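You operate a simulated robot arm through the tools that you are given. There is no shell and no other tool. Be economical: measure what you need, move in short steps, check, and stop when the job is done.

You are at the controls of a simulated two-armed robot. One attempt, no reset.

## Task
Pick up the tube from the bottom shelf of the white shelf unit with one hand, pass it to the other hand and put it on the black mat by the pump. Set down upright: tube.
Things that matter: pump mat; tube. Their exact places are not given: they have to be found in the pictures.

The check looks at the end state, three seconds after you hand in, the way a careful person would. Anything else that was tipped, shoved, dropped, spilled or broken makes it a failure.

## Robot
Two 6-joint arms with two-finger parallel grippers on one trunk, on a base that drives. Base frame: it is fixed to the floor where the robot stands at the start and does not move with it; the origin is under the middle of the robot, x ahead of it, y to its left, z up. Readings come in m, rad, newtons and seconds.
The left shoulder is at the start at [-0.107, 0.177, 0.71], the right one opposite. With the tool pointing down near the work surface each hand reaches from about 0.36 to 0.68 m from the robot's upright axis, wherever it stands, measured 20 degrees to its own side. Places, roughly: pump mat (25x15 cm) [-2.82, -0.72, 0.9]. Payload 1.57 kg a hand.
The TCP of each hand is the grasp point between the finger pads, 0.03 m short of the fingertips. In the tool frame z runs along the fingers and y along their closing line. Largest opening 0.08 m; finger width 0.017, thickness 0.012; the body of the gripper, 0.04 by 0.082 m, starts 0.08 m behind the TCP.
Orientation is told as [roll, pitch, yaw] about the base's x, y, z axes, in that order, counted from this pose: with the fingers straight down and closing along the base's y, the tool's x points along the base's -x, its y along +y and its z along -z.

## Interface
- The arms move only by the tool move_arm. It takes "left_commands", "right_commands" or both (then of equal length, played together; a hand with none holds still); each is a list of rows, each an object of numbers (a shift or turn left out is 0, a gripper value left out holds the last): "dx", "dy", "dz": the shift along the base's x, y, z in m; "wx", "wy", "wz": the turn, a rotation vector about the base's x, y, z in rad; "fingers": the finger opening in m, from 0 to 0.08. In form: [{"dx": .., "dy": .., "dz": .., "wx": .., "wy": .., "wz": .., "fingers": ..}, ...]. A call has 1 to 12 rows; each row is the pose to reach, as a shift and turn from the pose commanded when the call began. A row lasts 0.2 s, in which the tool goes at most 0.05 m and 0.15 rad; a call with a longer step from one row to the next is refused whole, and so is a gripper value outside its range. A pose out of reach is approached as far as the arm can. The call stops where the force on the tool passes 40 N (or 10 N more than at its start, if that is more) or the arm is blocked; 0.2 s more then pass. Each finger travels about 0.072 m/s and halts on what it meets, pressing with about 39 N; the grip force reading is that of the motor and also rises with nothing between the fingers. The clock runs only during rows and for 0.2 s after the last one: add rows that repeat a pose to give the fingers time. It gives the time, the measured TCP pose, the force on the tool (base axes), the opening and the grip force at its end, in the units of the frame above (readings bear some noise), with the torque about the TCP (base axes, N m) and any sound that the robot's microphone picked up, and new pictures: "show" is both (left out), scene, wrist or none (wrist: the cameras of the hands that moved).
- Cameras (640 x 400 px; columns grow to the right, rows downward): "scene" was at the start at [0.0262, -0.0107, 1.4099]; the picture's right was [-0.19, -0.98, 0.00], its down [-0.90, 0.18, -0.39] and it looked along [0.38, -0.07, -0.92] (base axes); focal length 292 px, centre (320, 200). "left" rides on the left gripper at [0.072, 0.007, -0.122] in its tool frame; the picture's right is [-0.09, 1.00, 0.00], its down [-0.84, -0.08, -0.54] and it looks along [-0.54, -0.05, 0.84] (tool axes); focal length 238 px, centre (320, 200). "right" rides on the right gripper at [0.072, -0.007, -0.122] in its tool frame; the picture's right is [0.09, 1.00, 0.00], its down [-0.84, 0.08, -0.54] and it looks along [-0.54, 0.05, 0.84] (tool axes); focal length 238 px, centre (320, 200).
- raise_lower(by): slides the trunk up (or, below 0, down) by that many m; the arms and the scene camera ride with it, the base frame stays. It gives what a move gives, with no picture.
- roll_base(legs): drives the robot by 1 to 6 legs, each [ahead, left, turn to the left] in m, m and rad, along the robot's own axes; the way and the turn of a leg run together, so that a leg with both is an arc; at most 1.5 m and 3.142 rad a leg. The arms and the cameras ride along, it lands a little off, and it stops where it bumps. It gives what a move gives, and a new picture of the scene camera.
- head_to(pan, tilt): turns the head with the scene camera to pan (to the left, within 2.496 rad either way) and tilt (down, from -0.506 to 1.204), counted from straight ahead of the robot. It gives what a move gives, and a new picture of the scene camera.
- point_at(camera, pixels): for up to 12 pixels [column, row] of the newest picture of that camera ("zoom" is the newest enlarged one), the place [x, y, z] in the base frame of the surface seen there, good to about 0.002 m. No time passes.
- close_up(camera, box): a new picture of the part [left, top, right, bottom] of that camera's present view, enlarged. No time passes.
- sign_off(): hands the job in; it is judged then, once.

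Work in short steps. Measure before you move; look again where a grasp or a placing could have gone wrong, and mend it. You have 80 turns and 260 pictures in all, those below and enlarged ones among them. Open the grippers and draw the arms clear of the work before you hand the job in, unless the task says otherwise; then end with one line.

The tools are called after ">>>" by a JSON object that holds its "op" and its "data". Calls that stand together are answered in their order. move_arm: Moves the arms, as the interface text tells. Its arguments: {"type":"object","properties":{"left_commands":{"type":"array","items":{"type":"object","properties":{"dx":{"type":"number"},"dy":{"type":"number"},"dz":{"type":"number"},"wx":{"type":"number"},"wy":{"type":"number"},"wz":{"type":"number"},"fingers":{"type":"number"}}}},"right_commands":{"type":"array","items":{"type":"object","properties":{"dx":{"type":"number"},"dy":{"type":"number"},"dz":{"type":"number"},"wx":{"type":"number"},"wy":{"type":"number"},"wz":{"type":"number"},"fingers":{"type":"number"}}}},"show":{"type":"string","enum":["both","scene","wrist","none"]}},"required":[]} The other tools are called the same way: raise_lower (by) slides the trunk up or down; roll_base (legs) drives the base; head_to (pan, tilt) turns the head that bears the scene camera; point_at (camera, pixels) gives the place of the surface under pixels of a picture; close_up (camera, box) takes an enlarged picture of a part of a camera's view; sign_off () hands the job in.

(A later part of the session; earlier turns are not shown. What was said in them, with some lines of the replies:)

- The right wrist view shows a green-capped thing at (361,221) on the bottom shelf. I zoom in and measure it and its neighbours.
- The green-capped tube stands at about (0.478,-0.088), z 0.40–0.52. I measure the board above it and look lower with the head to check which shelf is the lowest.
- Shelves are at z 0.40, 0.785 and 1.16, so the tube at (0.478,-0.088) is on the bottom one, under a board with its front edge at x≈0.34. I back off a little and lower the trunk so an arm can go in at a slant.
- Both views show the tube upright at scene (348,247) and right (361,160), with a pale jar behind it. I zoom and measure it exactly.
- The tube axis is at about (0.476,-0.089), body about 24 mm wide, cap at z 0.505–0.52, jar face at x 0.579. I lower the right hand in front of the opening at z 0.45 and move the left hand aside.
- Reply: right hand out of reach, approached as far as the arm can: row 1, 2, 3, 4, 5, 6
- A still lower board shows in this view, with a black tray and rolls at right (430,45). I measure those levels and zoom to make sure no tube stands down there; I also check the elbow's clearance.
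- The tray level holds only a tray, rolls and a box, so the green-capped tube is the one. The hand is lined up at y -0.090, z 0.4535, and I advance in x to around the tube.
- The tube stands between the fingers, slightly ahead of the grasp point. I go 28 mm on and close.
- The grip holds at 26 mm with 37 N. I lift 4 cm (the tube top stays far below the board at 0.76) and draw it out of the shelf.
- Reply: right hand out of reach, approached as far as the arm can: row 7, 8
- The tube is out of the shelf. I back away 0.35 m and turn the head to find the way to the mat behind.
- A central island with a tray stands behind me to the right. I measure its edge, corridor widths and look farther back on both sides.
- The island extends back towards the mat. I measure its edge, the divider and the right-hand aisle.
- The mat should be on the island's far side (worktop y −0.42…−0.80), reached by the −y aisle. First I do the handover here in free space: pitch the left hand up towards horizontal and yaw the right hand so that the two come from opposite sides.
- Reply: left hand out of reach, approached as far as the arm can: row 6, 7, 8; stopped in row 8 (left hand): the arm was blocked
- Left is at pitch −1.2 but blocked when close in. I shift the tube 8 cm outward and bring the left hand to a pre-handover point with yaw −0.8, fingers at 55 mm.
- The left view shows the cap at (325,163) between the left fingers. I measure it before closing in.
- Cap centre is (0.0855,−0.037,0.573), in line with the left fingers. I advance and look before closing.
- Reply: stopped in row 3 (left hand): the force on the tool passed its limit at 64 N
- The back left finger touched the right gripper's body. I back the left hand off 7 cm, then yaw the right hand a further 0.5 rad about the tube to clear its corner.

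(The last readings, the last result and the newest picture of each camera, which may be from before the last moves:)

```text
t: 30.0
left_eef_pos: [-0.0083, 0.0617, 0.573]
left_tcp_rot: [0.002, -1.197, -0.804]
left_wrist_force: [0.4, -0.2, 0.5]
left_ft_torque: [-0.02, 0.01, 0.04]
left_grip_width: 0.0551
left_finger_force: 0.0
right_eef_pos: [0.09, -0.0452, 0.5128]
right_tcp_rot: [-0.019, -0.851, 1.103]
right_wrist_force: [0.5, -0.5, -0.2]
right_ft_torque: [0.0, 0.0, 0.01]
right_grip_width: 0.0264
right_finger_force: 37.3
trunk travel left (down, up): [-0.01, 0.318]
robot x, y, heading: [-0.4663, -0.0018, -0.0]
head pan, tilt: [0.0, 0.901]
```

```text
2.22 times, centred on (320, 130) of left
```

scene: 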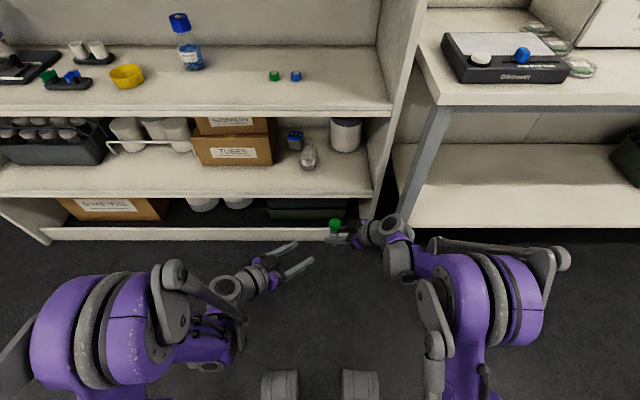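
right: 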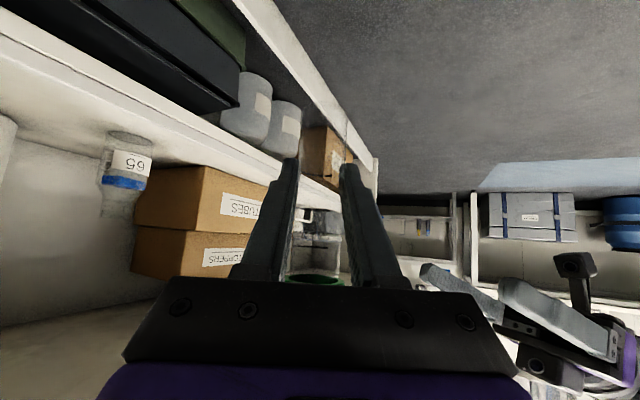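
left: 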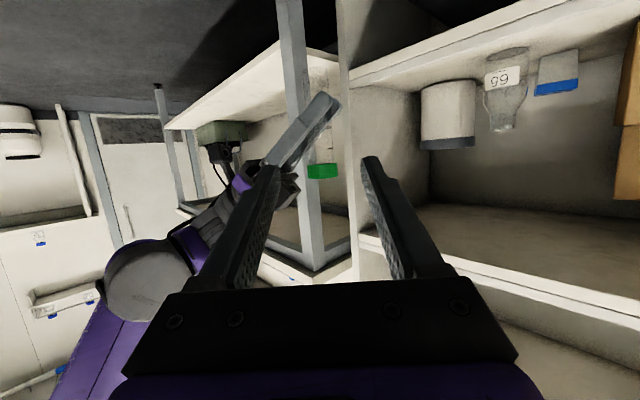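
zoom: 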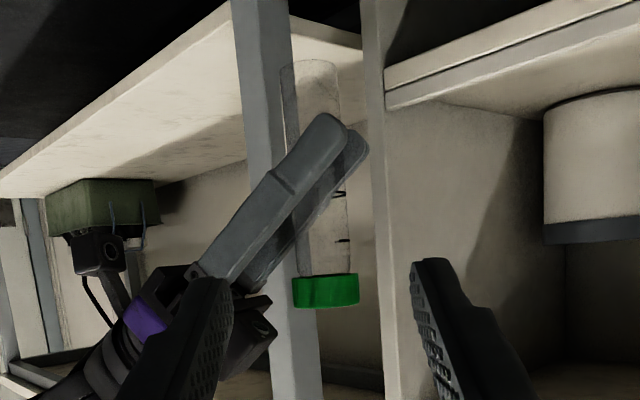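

The right hand is now clear on the far side. I re-measure the cap before advancing with a narrower opening.

>>> {"op": "point_at", "data": {"camera": "zoom", "pixels": [[325, 290], [300, 292], [352, 290], [325, 303], [320, 80], [340, 240]]}}

>>> {"op": "point_at", "data": {"camera": "scene", "pixels": [[335, 223], [331, 223], [339, 223], [335, 220]]}}

```text
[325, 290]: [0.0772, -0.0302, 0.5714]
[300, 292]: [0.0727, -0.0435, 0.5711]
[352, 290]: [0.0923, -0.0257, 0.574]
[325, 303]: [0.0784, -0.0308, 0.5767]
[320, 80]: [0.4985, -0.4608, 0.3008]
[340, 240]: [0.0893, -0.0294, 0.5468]
```

```text
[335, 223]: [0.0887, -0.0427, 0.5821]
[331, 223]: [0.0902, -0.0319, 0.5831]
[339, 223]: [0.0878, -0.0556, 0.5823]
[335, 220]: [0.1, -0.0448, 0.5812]
```

Cap centre is (0.0885,−0.043,0.574). I advance to 10 mm short of it with fingers at 48 mm.

>>> {"op": "move_arm", "data": {"left_commands": [{"fingers": 0.048}, {"dx": 0.024, "dy": -0.027}, {"dx": 0.047, "dy": -0.053}, {"dx": 0.07, "dy": -0.077}, {"dx": 0.082, "dy": -0.09}, {"dx": 0.09, "dy": -0.099}]}}

>>> {"op": "close_up", "data": {"camera": "scene", "box": [250, 180, 410, 300]}}

```text
t: 31.4
left_eef_pos: [0.0795, -0.0389, 0.5729]
left_tcp_rot: [0.004, -1.196, -0.802]
left_wrist_force: [0.2, -0.3, 0.3]
left_ft_torque: [0.01, -0.01, -0.04]
left_grip_width: 0.0482
left_finger_force: 0.0
right_eef_pos: [0.0892, -0.045, 0.5129]
right_tcp_rot: [-0.02, -0.85, 1.101]
right_wrist_force: [0.3, -0.8, -0.6]
right_ft_torque: [-0.02, 0.0, -0.01]
right_grip_width: 0.0264
right_finger_force: 37.2
trunk travel left (down, up): [-0.01, 0.318]
robot x, y, heading: [-0.4664, 0.0004, -0.003]
head pan, tilt: [0.0, 0.901]
```

scene: 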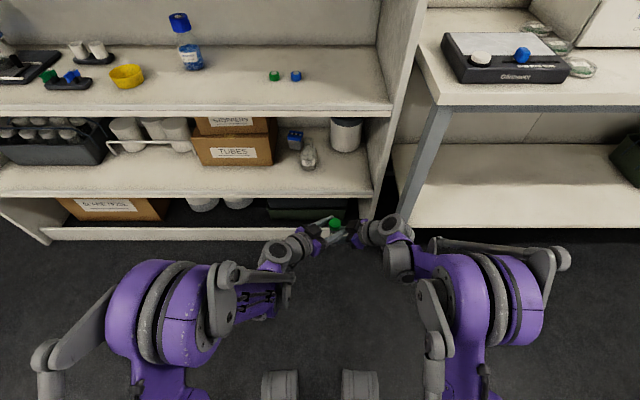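
left: 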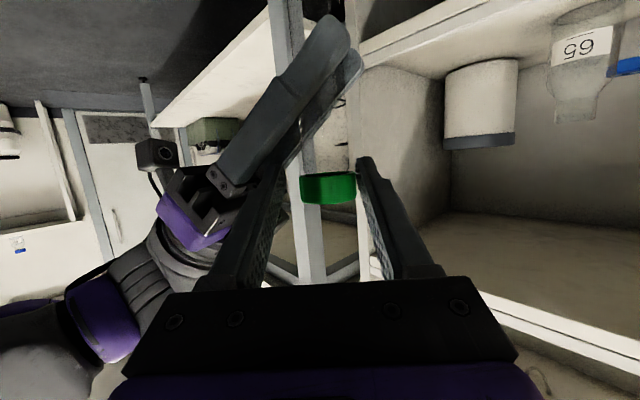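

```text
3.33 times, centred on (330, 240) of scene
```

zoom: 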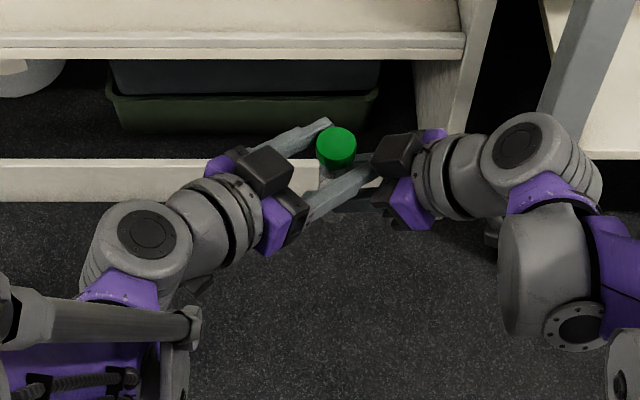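

The cap is between the left fingers, about 3.5 mm off-centre towards the front one. I correct that and close the left hand on the cap.

>>> {"op": "move_arm", "data": {"left_commands": [{"dx": 0.005, "dy": 0.0005}, {"dx": 0.005, "dy": 0.0005, "fingers": 0.036}, {"dx": 0.005, "dy": 0.0005, "fingers": 0.026}, {"dx": 0.005, "dy": 0.0005, "fingers": 0.018}, {"dx": 0.005, "dy": 0.0005}, {"dx": 0.005, "dy": 0.0005}]}}

>>> {"op": "close_up", "data": {"camera": "left", "box": [200, 0, 480, 210]}}

```text
t: 32.8
left_eef_pos: [0.0846, -0.0387, 0.5717]
left_tcp_rot: [0.005, -1.198, -0.804]
left_wrist_force: [7.3, 3.7, 0.5]
left_ft_torque: [0.07, -0.06, 0.07]
left_grip_width: 0.0312
left_finger_force: 39.1
right_eef_pos: [0.0892, -0.0445, 0.5125]
right_tcp_rot: [-0.018, -0.849, 1.101]
right_wrist_force: [-7.7, -4.6, -0.5]
right_ft_torque: [0.2, -0.35, 0.03]
right_grip_width: 0.0262
right_finger_force: 37.6
trunk travel left (down, up): [-0.01, 0.318]
robot x, y, heading: [-0.467, -0.0012, 0.005]
head pan, tilt: [0.0, 0.901]
```

scene: 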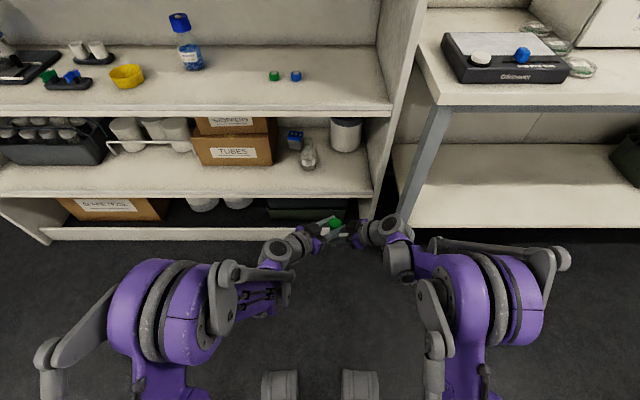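
left: 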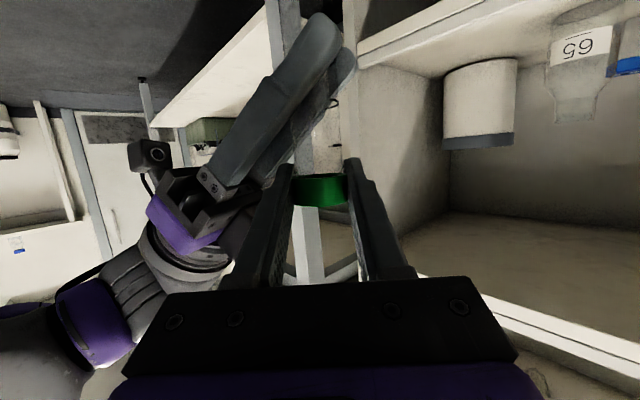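

```text
1.90 times, centred on (340, 105) of left
```

zoom: 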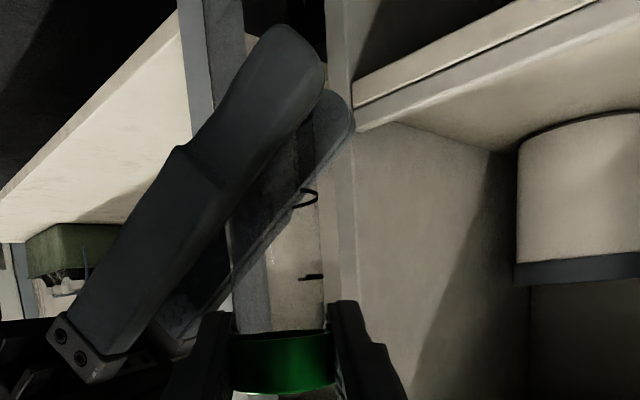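

The left holds the cap (31 mm, 39 N). I open the right hand and draw it straight back, horizontally, away from the tube.

>>> {"op": "move_arm", "data": {"right_commands": [{"fingers": 0.035}, {"fingers": 0.05}, {"fingers": 0.058}, {"fingers": 0.058}, {"dx": -0.01, "dy": -0.02}, {"dx": -0.023, "dy": -0.045}, {"dx": -0.036, "dy": -0.07}, {"dx": -0.05, "dy": -0.1}, {"dx": -0.06, "dy": -0.13}]}}

>>> {"op": "close_up", "data": {"camera": "left", "box": [200, 0, 480, 210]}}

```text
t: 34.8
left_eef_pos: [0.0862, -0.0393, 0.572]
left_tcp_rot: [0.003, -1.196, -0.803]
left_wrist_force: [0.4, -0.1, 0.3]
left_ft_torque: [-0.01, -0.02, 0.01]
left_grip_width: 0.0316
left_finger_force: 39.0
right_eef_pos: [0.0285, -0.1749, 0.5101]
right_tcp_rot: [-0.019, -0.852, 1.103]
right_wrist_force: [0.0, -0.5, 0.3]
right_ft_torque: [0.02, 0.03, 0.01]
right_grip_width: 0.058
right_finger_force: 0.0
trunk travel left (down, up): [-0.01, 0.318]
robot x, y, heading: [-0.4622, -0.001, 0.003]
head pan, tilt: [0.0, 0.901]
```

scene: 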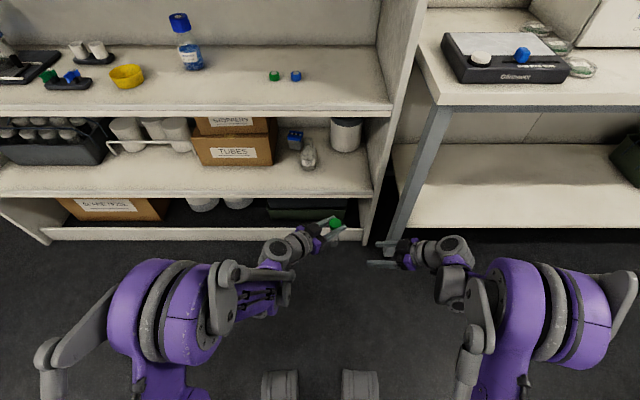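
right: 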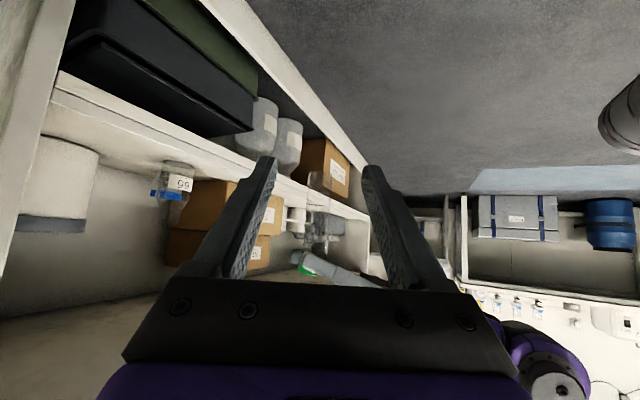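

```text
1.90 times, centred on (340, 105) of left
```

zoom: 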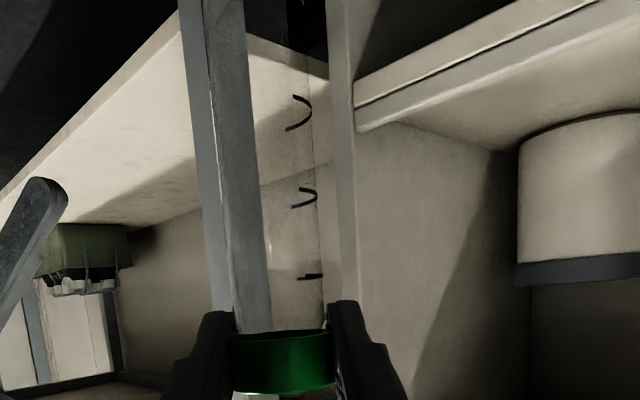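

Handover worked: the tube hangs upright from the left hand, right is free. I tuck both hands in a bit and measure the bench edge ahead for the sideways drive.

>>> {"op": "point_at", "data": {"camera": "scene", "pixels": [[437, 100], [600, 102], [440, 150], [395, 245], [600, 225], [625, 100]]}}

>>> {"op": "move_arm", "data": {"left_commands": [{"dx": -0.02, "dz": 0.02}, {"dx": -0.04, "dz": 0.03}, {"dx": -0.06, "dz": 0.04}, {"dx": -0.08, "dz": 0.05}, {"dx": -0.08, "dz": 0.05}, {"dx": -0.08, "dz": 0.05}], "right_commands": [{"wz": -0.1, "dy": -0.02}, {"wz": -0.2, "dy": -0.04}, {"wz": -0.3, "dy": -0.05}, {"wz": -0.4, "dy": -0.05}, {"wz": -0.5, "dy": -0.05}, {"wz": -0.6, "dy": -0.05}], "show": "scene"}}

```text
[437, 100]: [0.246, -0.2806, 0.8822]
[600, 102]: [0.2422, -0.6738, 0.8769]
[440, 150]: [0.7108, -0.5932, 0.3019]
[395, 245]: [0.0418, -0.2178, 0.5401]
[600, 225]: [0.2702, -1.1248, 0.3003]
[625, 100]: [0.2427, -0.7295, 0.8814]
```

```text
t: 36.2
left_eef_pos: [0.0048, -0.0395, 0.6206]
left_tcp_rot: [0.005, -1.198, -0.801]
left_wrist_force: [-0.3, 0.0, 0.9]
left_ft_torque: [0.03, 0.01, -0.01]
left_grip_width: 0.032
left_finger_force: 38.9
right_eef_pos: [0.0294, -0.2257, 0.5123]
right_tcp_rot: [-0.018, -0.852, 0.499]
right_wrist_force: [-0.6, 0.4, 0.0]
right_ft_torque: [0.01, 0.03, 0.01]
right_grip_width: 0.0579
right_finger_force: 0.1
trunk travel left (down, up): [-0.01, 0.318]
robot x, y, heading: [-0.4661, -0.0041, 0.0]
head pan, tilt: [0.0, 0.901]
```

scene: 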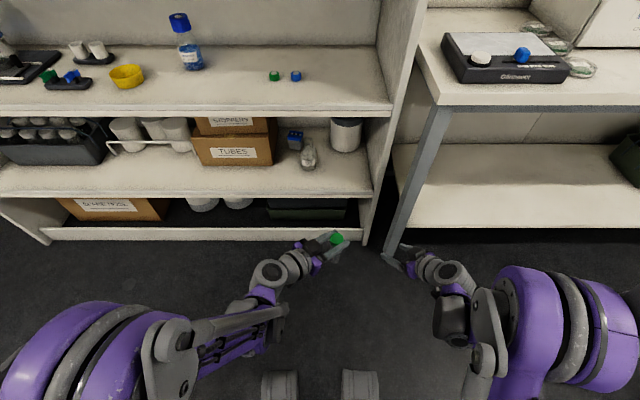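

Bench front is at x 0.243, island edge at −0.78. I go 8 cm ahead to mid-corridor and strafe right to y ≈ −1.6.

>>> {"op": "roll_base", "data": {"legs": [[0.08, 0, 0], [0, -0.8, 0], [0, -0.8, 0]]}}

>>> {"op": "head_to", "data": {"pan": -2.3, "tilt": 0.6}}

>>> {"op": "head_to", "data": {"pan": 2.45, "tilt": 0.5}}

```text
t: 51.3
left_eef_pos: [0.0672, -1.6438, 0.6222]
left_tcp_rot: [0.004, -1.196, -0.821]
left_wrist_force: [-0.2, 0.4, -0.1]
left_ft_torque: [0.02, 0.01, 0.01]
left_grip_width: 0.0319
left_finger_force: 39.1
right_eef_pos: [0.0877, -1.8303, 0.511]
right_tcp_rot: [-0.02, -0.851, 0.481]
right_wrist_force: [-0.8, -0.6, -0.3]
right_ft_torque: [-0.01, 0.01, 0.03]
right_grip_width: 0.0578
right_finger_force: 0.1
trunk travel left (down, up): [-0.01, 0.318]
robot x, y, heading: [-0.406, -1.5933, -0.021]
head pan, tilt: [0.0, 0.901]
```

scene: 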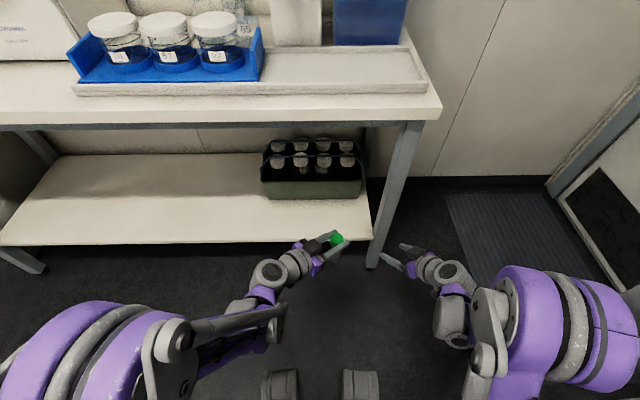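

```text
t: 53.4
left_eef_pos: [0.0678, -1.6441, 0.6215]
left_tcp_rot: [0.004, -1.196, -0.824]
left_wrist_force: [1.2, -0.3, -0.5]
left_ft_torque: [0.0, 0.05, 0.02]
left_grip_width: 0.032
left_finger_force: 38.4
right_eef_pos: [0.0888, -1.8296, 0.5128]
right_tcp_rot: [-0.02, -0.852, 0.483]
right_wrist_force: [-0.4, 0.2, 0.1]
right_ft_torque: [0.01, -0.05, 0.01]
right_grip_width: 0.0578
right_finger_force: 0.1
trunk travel left (down, up): [-0.01, 0.318]
robot x, y, heading: [-0.4, -1.5914, -0.019]
head pan, tilt: [-2.3, 0.6]
```

scene: 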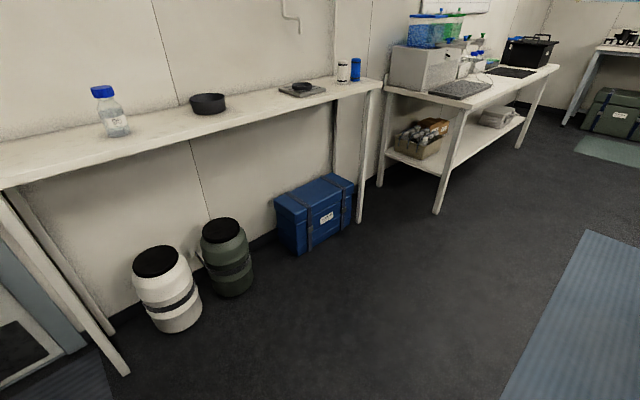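

```text
t: 57.2
left_eef_pos: [0.0697, -1.6432, 0.622]
left_tcp_rot: [0.003, -1.197, -0.822]
left_wrist_force: [-0.7, 0.4, 0.0]
left_ft_torque: [-0.01, -0.01, 0.0]
left_grip_width: 0.0322
left_finger_force: 39.2
right_eef_pos: [0.0877, -1.8291, 0.5121]
right_tcp_rot: [-0.021, -0.852, 0.481]
right_wrist_force: [0.7, 0.3, -0.2]
right_ft_torque: [0.01, 0.0, 0.0]
right_grip_width: 0.058
right_finger_force: 0.0
trunk travel left (down, up): [-0.01, 0.318]
robot x, y, heading: [-0.4035, -1.5968, -0.022]
head pan, tilt: [2.45, 0.499]
```

scene: 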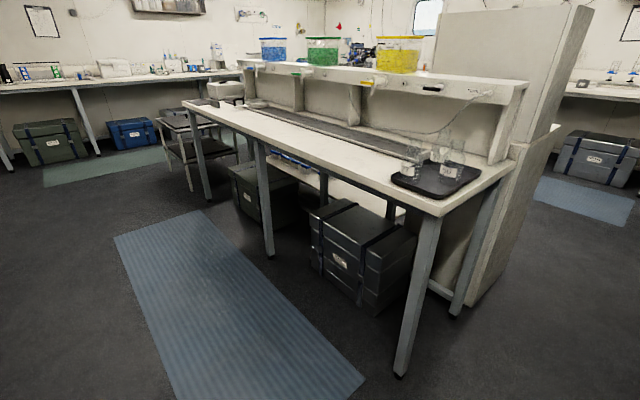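

The aisle is clear apart from a floor mat; something pump-like sits at the island's far end (225,92) with a small table at (185,145). I zoom and measure.

>>> {"op": "close_up", "data": {"camera": "scene", "box": [130, 60, 290, 180]}}

>>> {"op": "point_at", "data": {"camera": "zoom", "pixels": [[280, 170], [310, 185], [370, 120], [470, 180], [230, 240], [130, 250], [170, 340], [260, 190], [300, 310]]}}

>>> {"op": "point_at", "data": {"camera": "scene", "pixels": [[115, 237], [265, 250], [400, 370], [340, 290], [175, 165]]}}

```text
3.33 times, centred on (210, 120) of scene
```

zoom: 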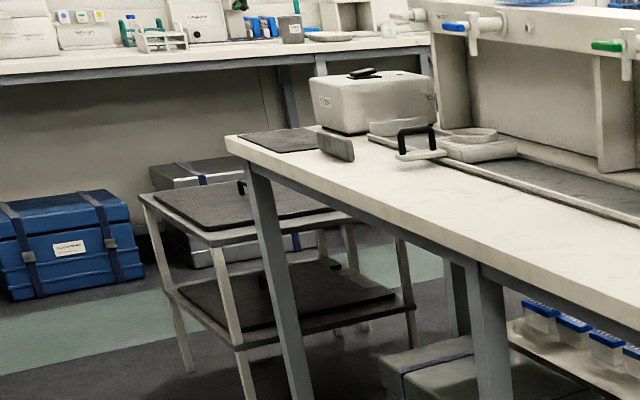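

```text
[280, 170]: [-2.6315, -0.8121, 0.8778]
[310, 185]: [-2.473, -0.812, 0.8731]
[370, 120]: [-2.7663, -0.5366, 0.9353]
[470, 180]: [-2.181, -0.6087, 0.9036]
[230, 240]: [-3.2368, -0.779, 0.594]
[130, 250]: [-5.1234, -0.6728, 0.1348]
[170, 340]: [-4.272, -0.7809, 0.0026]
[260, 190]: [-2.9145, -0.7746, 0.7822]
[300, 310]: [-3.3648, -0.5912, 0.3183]
```

```text
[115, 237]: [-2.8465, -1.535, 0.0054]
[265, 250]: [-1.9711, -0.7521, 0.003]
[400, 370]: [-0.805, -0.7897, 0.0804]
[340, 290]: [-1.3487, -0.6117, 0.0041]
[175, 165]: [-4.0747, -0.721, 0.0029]
```

The black mat lies at the island's end beside the pump box (zoom 285,140). I back down the aisle 1 m, turn left to face the island, then strafe left towards it.

>>> {"op": "roll_base", "data": {"legs": [[-1.0, 0, 0], [0, 0, 1.59], [0, 1.4, 0]]}}

>>> {"op": "raise_lower", "data": {"by": 0.31}}

>>> {"op": "head_to", "data": {"pan": 0.0, "tilt": 0.8}}

```text
t: 78.3
left_eef_pos: [-2.7681, -1.1067, 0.6209]
left_tcp_rot: [0.003, -1.197, 0.779]
left_wrist_force: [0.5, 0.7, -0.8]
left_ft_torque: [-0.02, 0.01, -0.04]
left_grip_width: 0.0322
left_finger_force: 38.7
right_eef_pos: [-2.5815, -1.0825, 0.5113]
right_tcp_rot: [-0.02, -0.852, 2.083]
right_wrist_force: [0.2, 0.0, 0.4]
right_ft_torque: [-0.02, -0.03, 0.0]
right_grip_width: 0.0582
right_finger_force: 0.0
trunk travel left (down, up): [-0.01, 0.318]
robot x, y, heading: [-2.8056, -1.5749, 1.581]
head pan, tilt: [2.45, 0.499]
```

scene: 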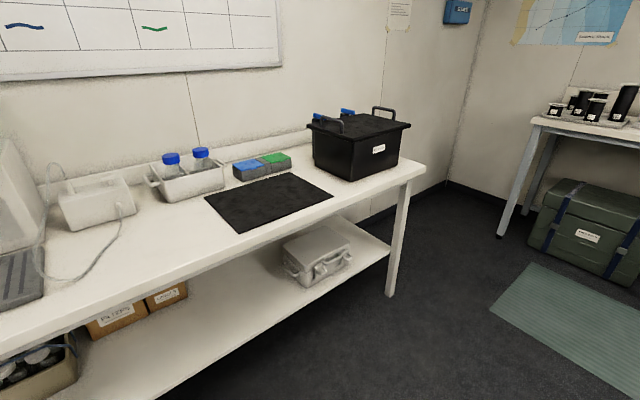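

```text
t: 81.4
left_eef_pos: [-2.7678, -1.1084, 0.9315]
left_tcp_rot: [0.004, -1.198, 0.777]
left_wrist_force: [0.2, 0.2, -1.1]
left_ft_torque: [-0.01, -0.01, 0.02]
left_grip_width: 0.0319
left_finger_force: 38.8
right_eef_pos: [-2.5824, -1.0827, 0.8211]
right_tcp_rot: [-0.019, -0.854, 2.08]
right_wrist_force: [-0.1, -0.5, -0.3]
right_ft_torque: [-0.02, -0.01, 0.04]
right_grip_width: 0.0584
right_finger_force: 0.0
trunk travel left (down, up): [-0.32, 0.008]
robot x, y, heading: [-2.8059, -1.5776, 1.578]
head pan, tilt: [2.45, 0.499]
```

```text
t: 83.6
left_eef_pos: [-2.7677, -1.1073, 0.9308]
left_tcp_rot: [0.004, -1.198, 0.775]
left_wrist_force: [-0.4, -0.2, 0.0]
left_ft_torque: [-0.01, -0.01, -0.03]
left_grip_width: 0.0324
left_finger_force: 39.1
right_eef_pos: [-2.5829, -1.0832, 0.8221]
right_tcp_rot: [-0.019, -0.852, 2.082]
right_wrist_force: [-0.8, 0.4, 0.8]
right_ft_torque: [0.0, 0.0, 0.0]
right_grip_width: 0.058
right_finger_force: 0.0
trunk travel left (down, up): [-0.32, 0.008]
robot x, y, heading: [-2.8015, -1.5837, 1.58]
head pan, tilt: [0.0, 0.799]
```

scene: 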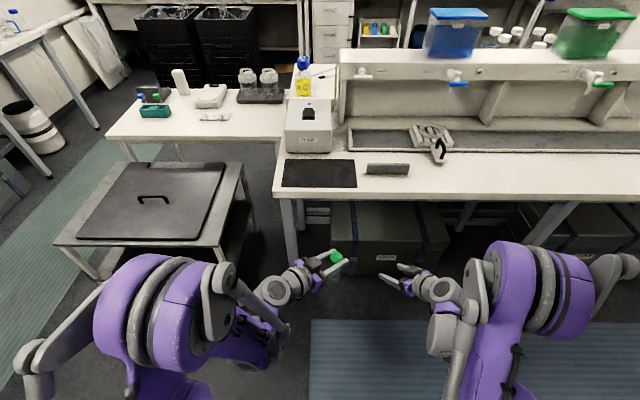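

The black mat is right ahead at (320,173), beside a box with a handle. I measure it and zoom.

>>> {"op": "point_at", "data": {"camera": "scene", "pixels": [[285, 161], [355, 161], [284, 186], [356, 186], [320, 173], [390, 168], [275, 190], [310, 150], [337, 257], [440, 155]]}}

>>> {"op": "close_up", "data": {"camera": "scene", "box": [250, 90, 450, 290]}}

```text
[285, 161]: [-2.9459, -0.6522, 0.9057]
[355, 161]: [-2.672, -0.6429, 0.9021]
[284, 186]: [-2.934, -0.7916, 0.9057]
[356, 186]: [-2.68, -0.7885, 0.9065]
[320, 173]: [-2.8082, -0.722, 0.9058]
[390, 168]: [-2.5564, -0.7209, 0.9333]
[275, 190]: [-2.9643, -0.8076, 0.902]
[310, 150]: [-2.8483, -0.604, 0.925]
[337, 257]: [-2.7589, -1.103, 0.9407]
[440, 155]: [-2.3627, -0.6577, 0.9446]
```

```text
2.00 times, centred on (350, 190) of scene
```

zoom: 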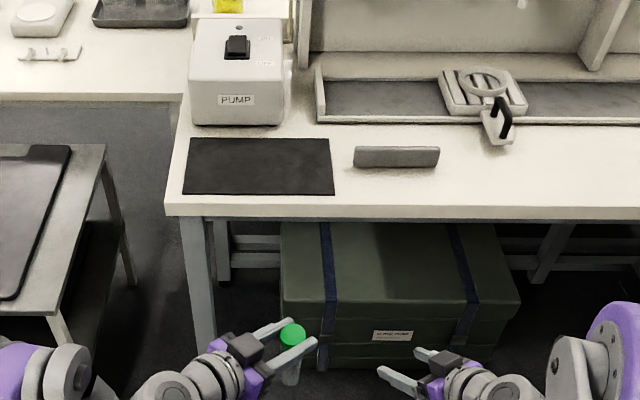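

It's the mat by the box labelled PUMP (x −2.94…−2.68, y −0.79…−0.65, z 0.906). I raise both hands clear of the worktop before driving forward.

>>> {"op": "move_arm", "data": {"left_commands": [{"dz": 0.03}, {"dz": 0.06}, {"dz": 0.09}, {"dz": 0.12}, {"dz": 0.14}, {"dz": 0.14}, {"dz": 0.14}], "right_commands": [{"dz": 0.04, "dx": 0.01}, {"dz": 0.08, "dx": 0.02}, {"dz": 0.12, "dx": 0.03}, {"dz": 0.16, "dx": 0.04}, {"dz": 0.2, "dx": 0.05}, {"dz": 0.24, "dx": 0.06}, {"dz": 0.26, "dx": 0.06}]}}

```text
t: 85.2
left_eef_pos: [-2.7687, -1.1083, 1.0728]
left_tcp_rot: [0.003, -1.197, 0.779]
left_wrist_force: [-0.5, -1.4, -0.5]
left_ft_torque: [0.0, 0.01, 0.04]
left_grip_width: 0.0322
left_finger_force: 39.4
right_eef_pos: [-2.5215, -1.084, 1.0834]
right_tcp_rot: [-0.02, -0.853, 2.082]
right_wrist_force: [0.0, 1.0, -0.1]
right_ft_torque: [0.01, 0.04, 0.04]
right_grip_width: 0.0582
right_finger_force: 0.1
trunk travel left (down, up): [-0.32, 0.008]
robot x, y, heading: [-2.8041, -1.5749, 1.586]
head pan, tilt: [0.0, 0.799]
```

scene: 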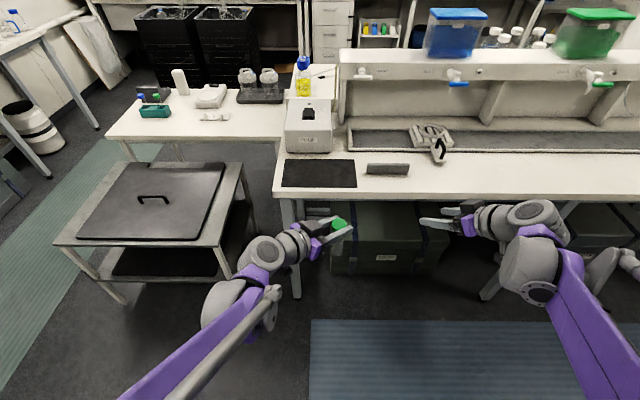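
right: 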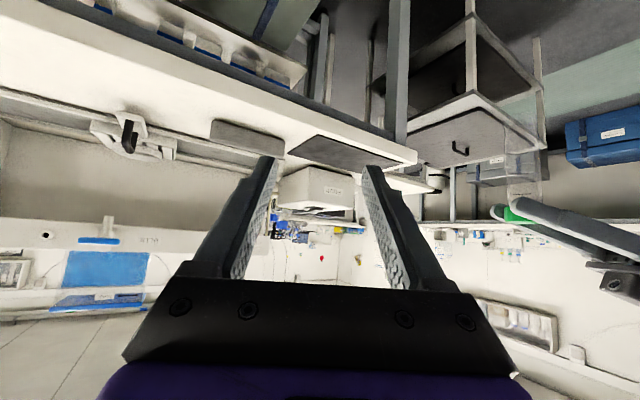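
left: 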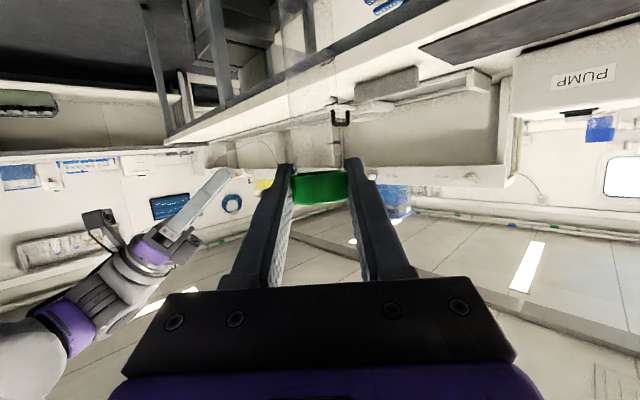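

Tube base now is at about z 0.964, 6 cm above the worktop. I drive ahead 0.30 m so that the hand reaches over the mat.

>>> {"op": "roll_base", "data": {"legs": [[0.3, 0, 0]]}}

```text
t: 87.2
left_eef_pos: [-2.7748, -0.8083, 1.0734]
left_tcp_rot: [0.003, -1.195, 0.784]
left_wrist_force: [-0.4, 0.0, -0.6]
left_ft_torque: [-0.02, 0.06, 0.02]
left_grip_width: 0.032
left_finger_force: 38.8
right_eef_pos: [-2.5278, -0.7825, 1.083]
right_tcp_rot: [-0.02, -0.851, 2.088]
right_wrist_force: [-0.5, 0.4, -0.7]
right_ft_torque: [-0.01, -0.01, 0.02]
right_grip_width: 0.0581
right_finger_force: 0.1
trunk travel left (down, up): [-0.32, 0.008]
robot x, y, heading: [-2.8062, -1.2805, 1.591]
head pan, tilt: [0.0, 0.799]
```

scene: 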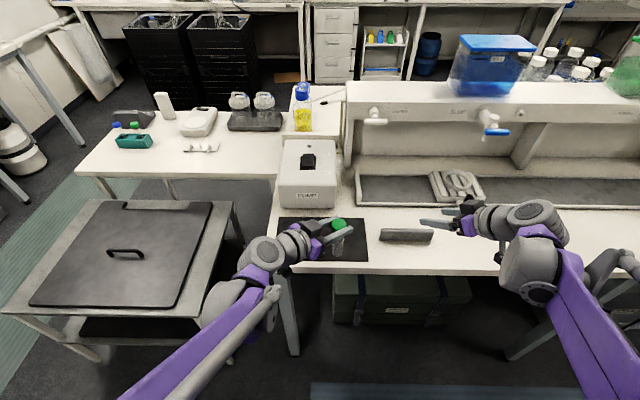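

Now I move the left hand over the mat centre (−3.5 cm x, +7.5 cm y) and view the tube's tilt.

>>> {"op": "move_arm", "data": {"left_commands": [{"dx": -0.01, "dy": 0.025}, {"dx": -0.02, "dy": 0.05}, {"dx": -0.035, "dy": 0.075}, {"dx": -0.035, "dy": 0.075}]}}

>>> {"op": "close_up", "data": {"camera": "scene", "box": [260, 180, 400, 280]}}

>>> {"op": "close_up", "data": {"camera": "left", "box": [200, 0, 480, 210]}}

>>> {"op": "close_up", "data": {"camera": "right", "box": [280, 60, 640, 330]}}

```text
t: 88.2
left_eef_pos: [-2.8113, -0.7323, 1.0739]
left_tcp_rot: [0.007, -1.199, 0.782]
left_wrist_force: [0.7, 0.2, 0.2]
left_ft_torque: [-0.02, 0.02, 0.02]
left_grip_width: 0.0318
left_finger_force: 39.1
right_eef_pos: [-2.5294, -0.7825, 1.0837]
right_tcp_rot: [-0.018, -0.851, 2.089]
right_wrist_force: [-0.5, -0.2, -1.0]
right_ft_torque: [-0.02, -0.02, 0.02]
right_grip_width: 0.0579
right_finger_force: 0.0
trunk travel left (down, up): [-0.32, 0.008]
robot x, y, heading: [-2.8078, -1.2789, 1.586]
head pan, tilt: [0.0, 0.799]
```

scene: 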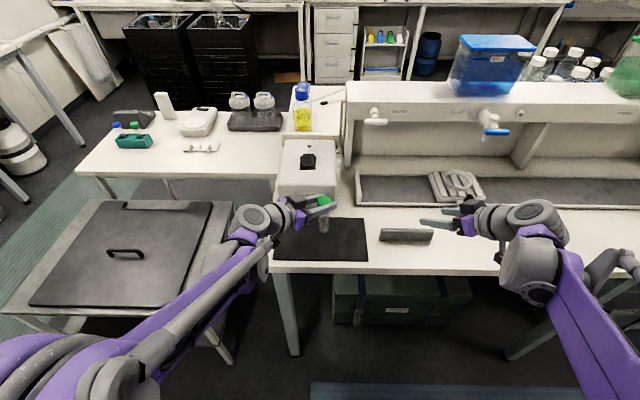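
left: 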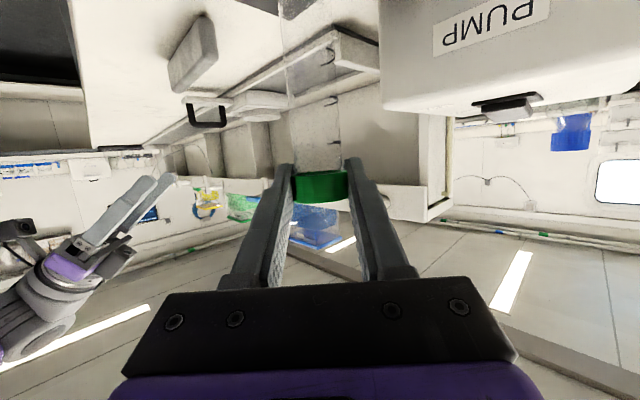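

```text
4.00 times, centred on (330, 230) of scene
```

zoom: 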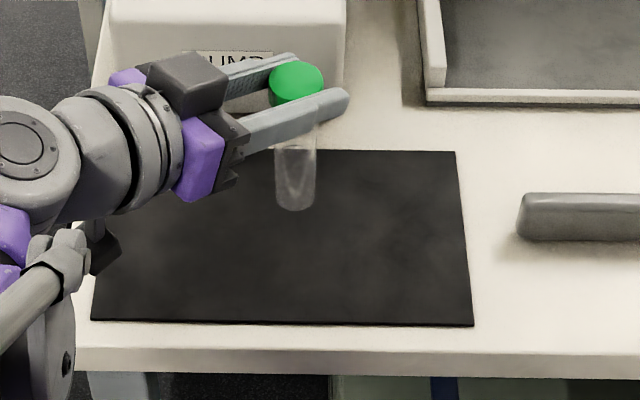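

```text
1.90 times, centred on (340, 105) of left
```

zoom: 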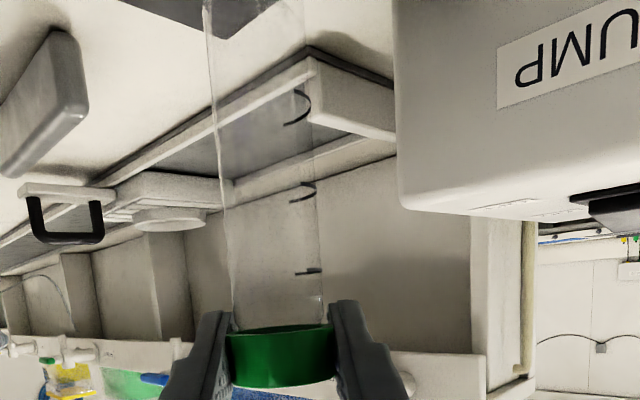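

```text
1.48 times, centred on (460, 195) of right
```

zoom: 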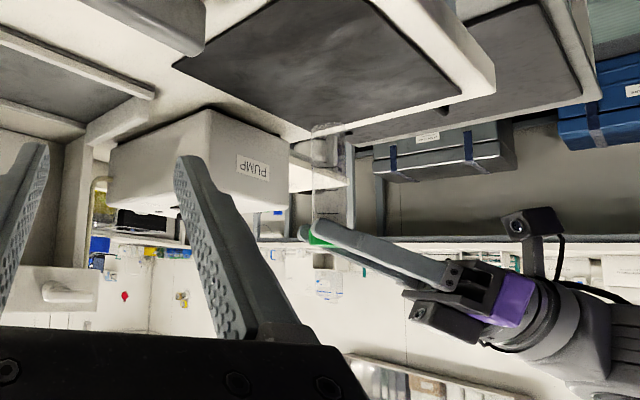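

The tube appears upright in the left view, but in the right view its base seems shifted along the finger direction. I zoom more and measure points on it.

>>> {"op": "close_up", "data": {"camera": "right", "box": [410, 120, 530, 240]}}

>>> {"op": "point_at", "data": {"camera": "zoom", "pixels": [[320, 200], [310, 60], [320, 45], [330, 40], [310, 120], [330, 120], [300, 330], [295, 310], [300, 345]]}}

```text
3.33 times, centred on (470, 180) of right
```

zoom: 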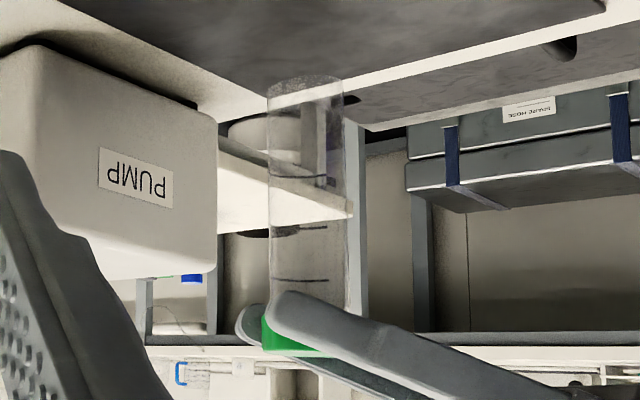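

```text
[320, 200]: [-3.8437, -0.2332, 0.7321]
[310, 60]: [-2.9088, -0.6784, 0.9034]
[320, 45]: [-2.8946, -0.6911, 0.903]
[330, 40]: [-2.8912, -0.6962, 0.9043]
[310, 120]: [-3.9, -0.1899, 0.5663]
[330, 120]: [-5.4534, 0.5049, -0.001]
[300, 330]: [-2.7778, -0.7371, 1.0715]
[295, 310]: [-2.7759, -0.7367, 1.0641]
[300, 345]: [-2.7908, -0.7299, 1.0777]
```

Edges are vertical in the picture (cols 267→268, 343→347), so the tube is upright. Contact is expected at TCP z ≈1.014; I lower to 1.019 first.

>>> {"op": "move_arm", "data": {"left_commands": [{"dz": -0.02}, {"dz": -0.04}, {"dz": -0.05}, {"dz": -0.055}, {"dz": -0.055}], "show": "none"}}

>>> {"op": "close_up", "data": {"camera": "right", "box": [410, 80, 530, 200]}}

>>> {"op": "close_up", "data": {"camera": "scene", "box": [260, 180, 400, 280]}}

```text
t: 89.5
left_eef_pos: [-2.8114, -0.7329, 1.0179]
left_tcp_rot: [0.004, -1.198, 0.785]
left_wrist_force: [-0.7, -0.1, 0.6]
left_ft_torque: [-0.02, 0.01, 0.03]
left_grip_width: 0.0322
left_finger_force: 38.6
right_eef_pos: [-2.5293, -0.7813, 1.0838]
right_tcp_rot: [-0.018, -0.852, 2.089]
right_wrist_force: [1.0, -0.1, -0.3]
right_ft_torque: [-0.02, -0.02, 0.01]
right_grip_width: 0.0582
right_finger_force: 0.1
trunk travel left (down, up): [-0.32, 0.008]
robot x, y, heading: [-2.8073, -1.2794, 1.583]
head pan, tilt: [0.0, 0.799]
```

```text
3.33 times, centred on (470, 140) of right
```

zoom: 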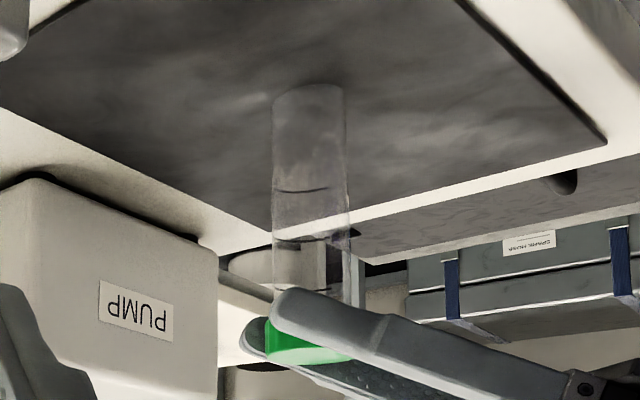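

```text
4.00 times, centred on (330, 230) of scene
```

zoom: 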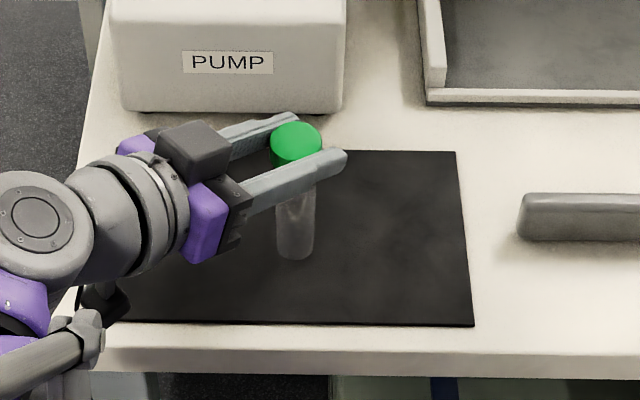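

The base is a few millimetres above the mat. I creep down in 1.5 mm rows and watch the force.

>>> {"op": "move_arm", "data": {"left_commands": [{"dz": -0.0015}, {"dz": -0.003}, {"dz": -0.003}], "show": "none"}}

```text
t: 90.2
left_eef_pos: [-2.8092, -0.7334, 1.0155]
left_tcp_rot: [0.003, -1.197, 0.786]
left_wrist_force: [0.1, -0.9, 3.0]
left_ft_torque: [-0.11, 0.08, 0.03]
left_grip_width: 0.0321
left_finger_force: 38.8
right_eef_pos: [-2.5285, -0.7823, 1.0829]
right_tcp_rot: [-0.019, -0.851, 2.09]
right_wrist_force: [0.6, 1.0, -0.4]
right_ft_torque: [-0.02, 0.01, 0.03]
right_grip_width: 0.0578
right_finger_force: 0.1
trunk travel left (down, up): [-0.32, 0.008]
robot x, y, heading: [-2.8066, -1.2777, 1.593]
head pan, tilt: [0.0, 0.799]
```

Contact begins (3 N upwards). One more millimetre to seat it, and I check.

>>> {"op": "move_arm", "data": {"left_commands": [{"dz": -0.001}, {"dz": -0.001}], "show": "none"}}

>>> {"op": "close_up", "data": {"camera": "right", "box": [410, 80, 530, 200]}}

```text
t: 90.8
left_eef_pos: [-2.8105, -0.7334, 1.0156]
left_tcp_rot: [0.005, -1.197, 0.785]
left_wrist_force: [1.3, 1.2, 10.8]
left_ft_torque: [0.19, -0.13, 0.01]
left_grip_width: 0.0319
left_finger_force: 39.0
right_eef_pos: [-2.5296, -0.7823, 1.0835]
right_tcp_rot: [-0.018, -0.851, 2.089]
right_wrist_force: [0.5, -0.4, 0.1]
right_ft_torque: [0.02, 0.02, 0.02]
right_grip_width: 0.0579
right_finger_force: 0.2
trunk travel left (down, up): [-0.32, 0.008]
robot x, y, heading: [-2.8047, -1.2787, 1.59]
head pan, tilt: [0.0, 0.799]
```

```text
3.33 times, centred on (470, 140) of right
```

zoom: 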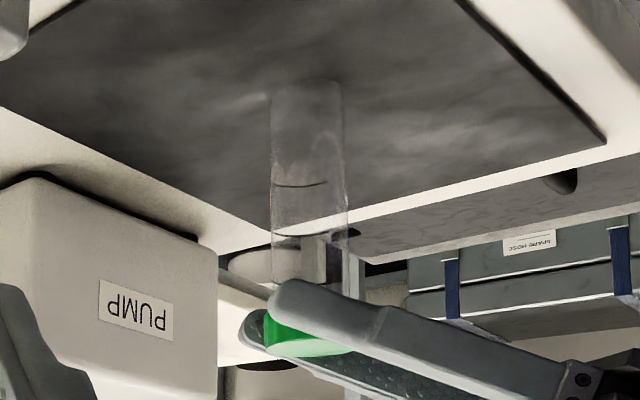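

Seated with 10.8 N. I ease off half a millimetre and open the left fingers slowly.

>>> {"op": "move_arm", "data": {"left_commands": [{"dz": 0.0005}, {"dz": 0.0005, "fingers": 0.034}, {"dz": 0.0005, "fingers": 0.037}, {"dz": 0.0005, "fingers": 0.043}, {"dz": 0.0005, "fingers": 0.05}, {"dz": 0.0005, "fingers": 0.056}, {"dz": 0.0005, "fingers": 0.056}]}}

>>> {"op": "close_up", "data": {"camera": "scene", "box": [260, 180, 400, 280]}}

>>> {"op": "close_up", "data": {"camera": "right", "box": [410, 80, 530, 200]}}

```text
t: 92.5
left_eef_pos: [-2.8104, -0.7326, 1.0138]
left_tcp_rot: [0.004, -1.197, 0.785]
left_wrist_force: [0.0, 0.4, 0.6]
left_ft_torque: [-0.02, 0.02, 0.0]
left_grip_width: 0.0559
left_finger_force: 0.1
right_eef_pos: [-2.5291, -0.782, 1.0827]
right_tcp_rot: [-0.02, -0.852, 2.09]
right_wrist_force: [0.2, 0.1, 0.4]
right_ft_torque: [0.02, -0.05, 0.01]
right_grip_width: 0.0578
right_finger_force: 0.1
trunk travel left (down, up): [-0.32, 0.008]
robot x, y, heading: [-2.8051, -1.2782, 1.587]
head pan, tilt: [0.0, 0.799]
```

scene: 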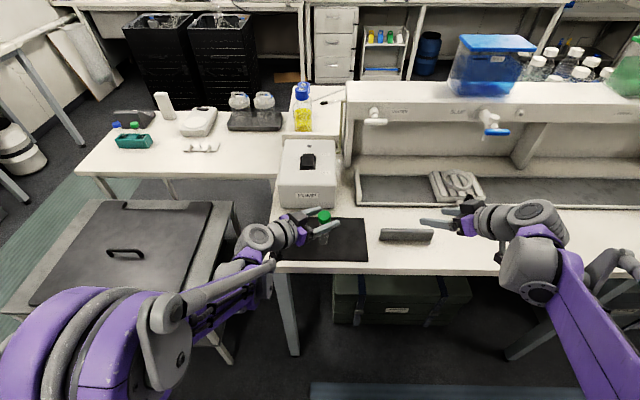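
left: 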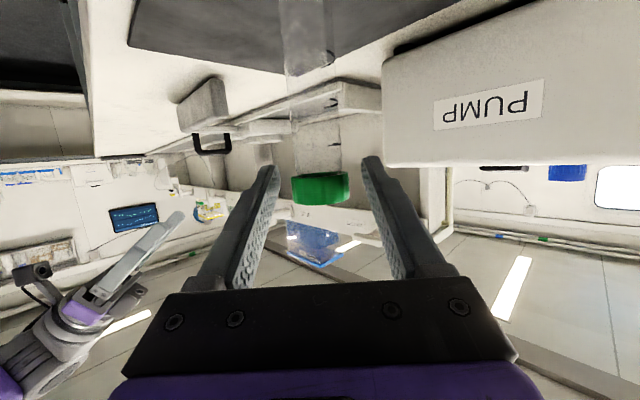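

```text
4.00 times, centred on (330, 230) of scene
```

zoom: 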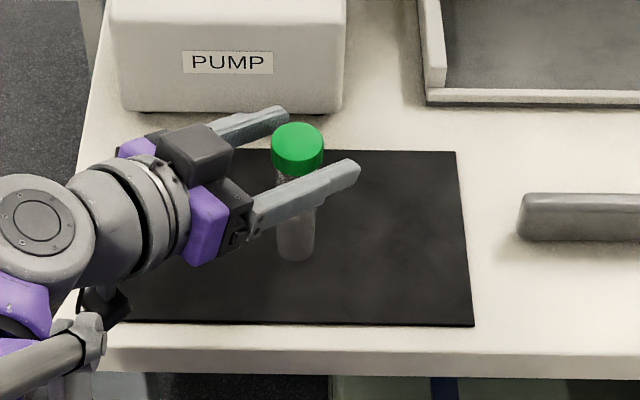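

```text
3.33 times, centred on (470, 140) of right
```

zoom: 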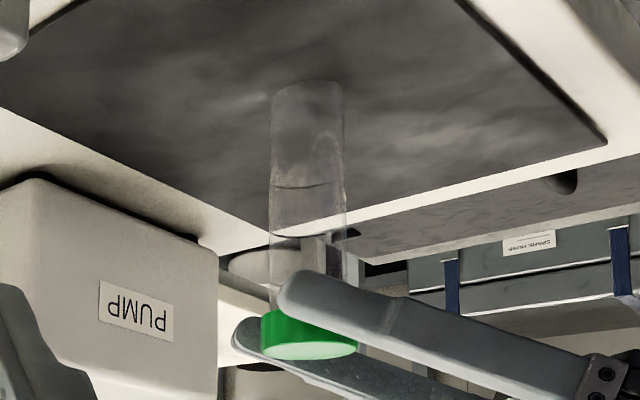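

The tube stands alone on the mat. I withdraw the left hand straight back along its finger direction, then up.

>>> {"op": "move_arm", "data": {"left_commands": [{"dx": -0.015, "dy": -0.015}, {"dx": -0.03, "dy": -0.03}, {"dx": -0.045, "dy": -0.045}, {"dx": -0.065, "dy": -0.065}, {"dx": -0.085, "dy": -0.085}, {"dx": -0.095, "dy": -0.11, "dz": 0.03}, {"dx": -0.095, "dy": -0.13, "dz": 0.06}]}}

>>> {"op": "roll_base", "data": {"legs": [[-0.3, 0, 0]]}}

>>> {"op": "close_up", "data": {"camera": "scene", "box": [260, 120, 400, 220]}}

```text
t: 94.0
left_eef_pos: [-2.9046, -0.8636, 1.0742]
left_tcp_rot: [0.004, -1.196, 0.784]
left_wrist_force: [-0.1, -0.1, 0.1]
left_ft_torque: [-0.02, -0.01, 0.03]
left_grip_width: 0.0561
left_finger_force: 0.0
right_eef_pos: [-2.5287, -0.7826, 1.083]
right_tcp_rot: [-0.019, -0.852, 2.091]
right_wrist_force: [0.0, -1.1, 0.1]
right_ft_torque: [-0.02, 0.03, -0.01]
right_grip_width: 0.058
right_finger_force: 0.1
trunk travel left (down, up): [-0.32, 0.008]
robot x, y, heading: [-2.8059, -1.2789, 1.59]
head pan, tilt: [0.0, 0.799]
```

scene: 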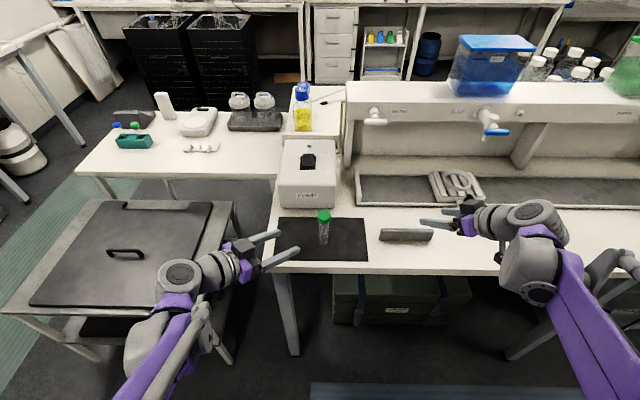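
left: 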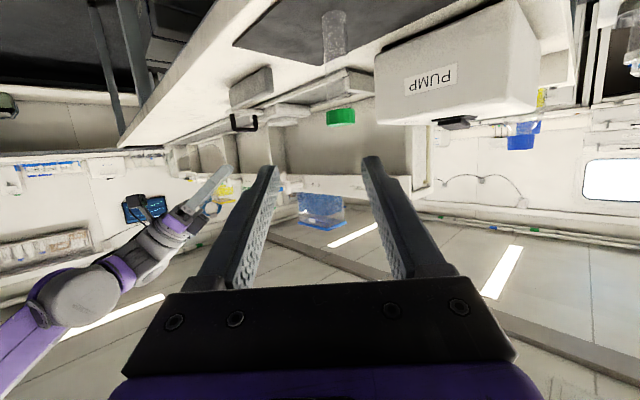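

```text
t: 96.1
left_eef_pos: [-2.8985, -1.1574, 1.0736]
left_tcp_rot: [0.005, -1.197, 0.779]
left_wrist_force: [-0.9, 0.6, -0.1]
left_ft_torque: [-0.01, 0.02, -0.01]
left_grip_width: 0.0559
left_finger_force: 0.0
right_eef_pos: [-2.5217, -1.0801, 1.0837]
right_tcp_rot: [-0.019, -0.853, 2.082]
right_wrist_force: [-0.4, 1.1, 0.9]
right_ft_torque: [0.02, 0.01, 0.02]
right_grip_width: 0.058
right_finger_force: 0.1
trunk travel left (down, up): [-0.32, 0.008]
robot x, y, heading: [-2.8009, -1.5749, 1.583]
head pan, tilt: [0.0, 0.799]
```

scene: 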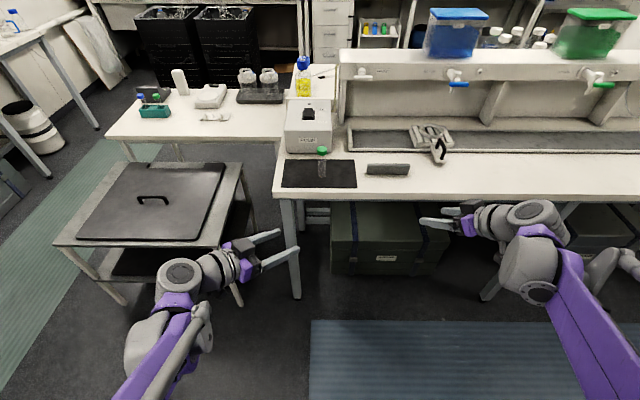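

```text
4.00 times, centred on (330, 170) of scene
```

zoom: 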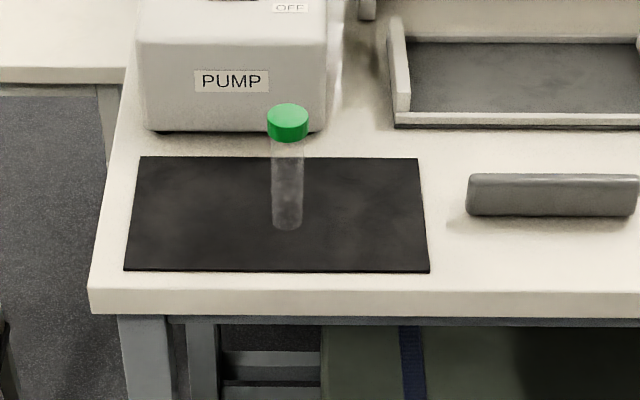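

The tube stands upright on the black mat by the pump, and both hands are open and clear, so I hand in.

>>> {"op": "sign_off", "data": {}}

```text
The job is handed in.
```

The tube is standing upright on the black mat by the pump: the right hand took it from the bottom shelf, passed it to the left, and the left set it down. During the handover the left fingers bumped the right gripper once. I saw nothing tipped or dropped.
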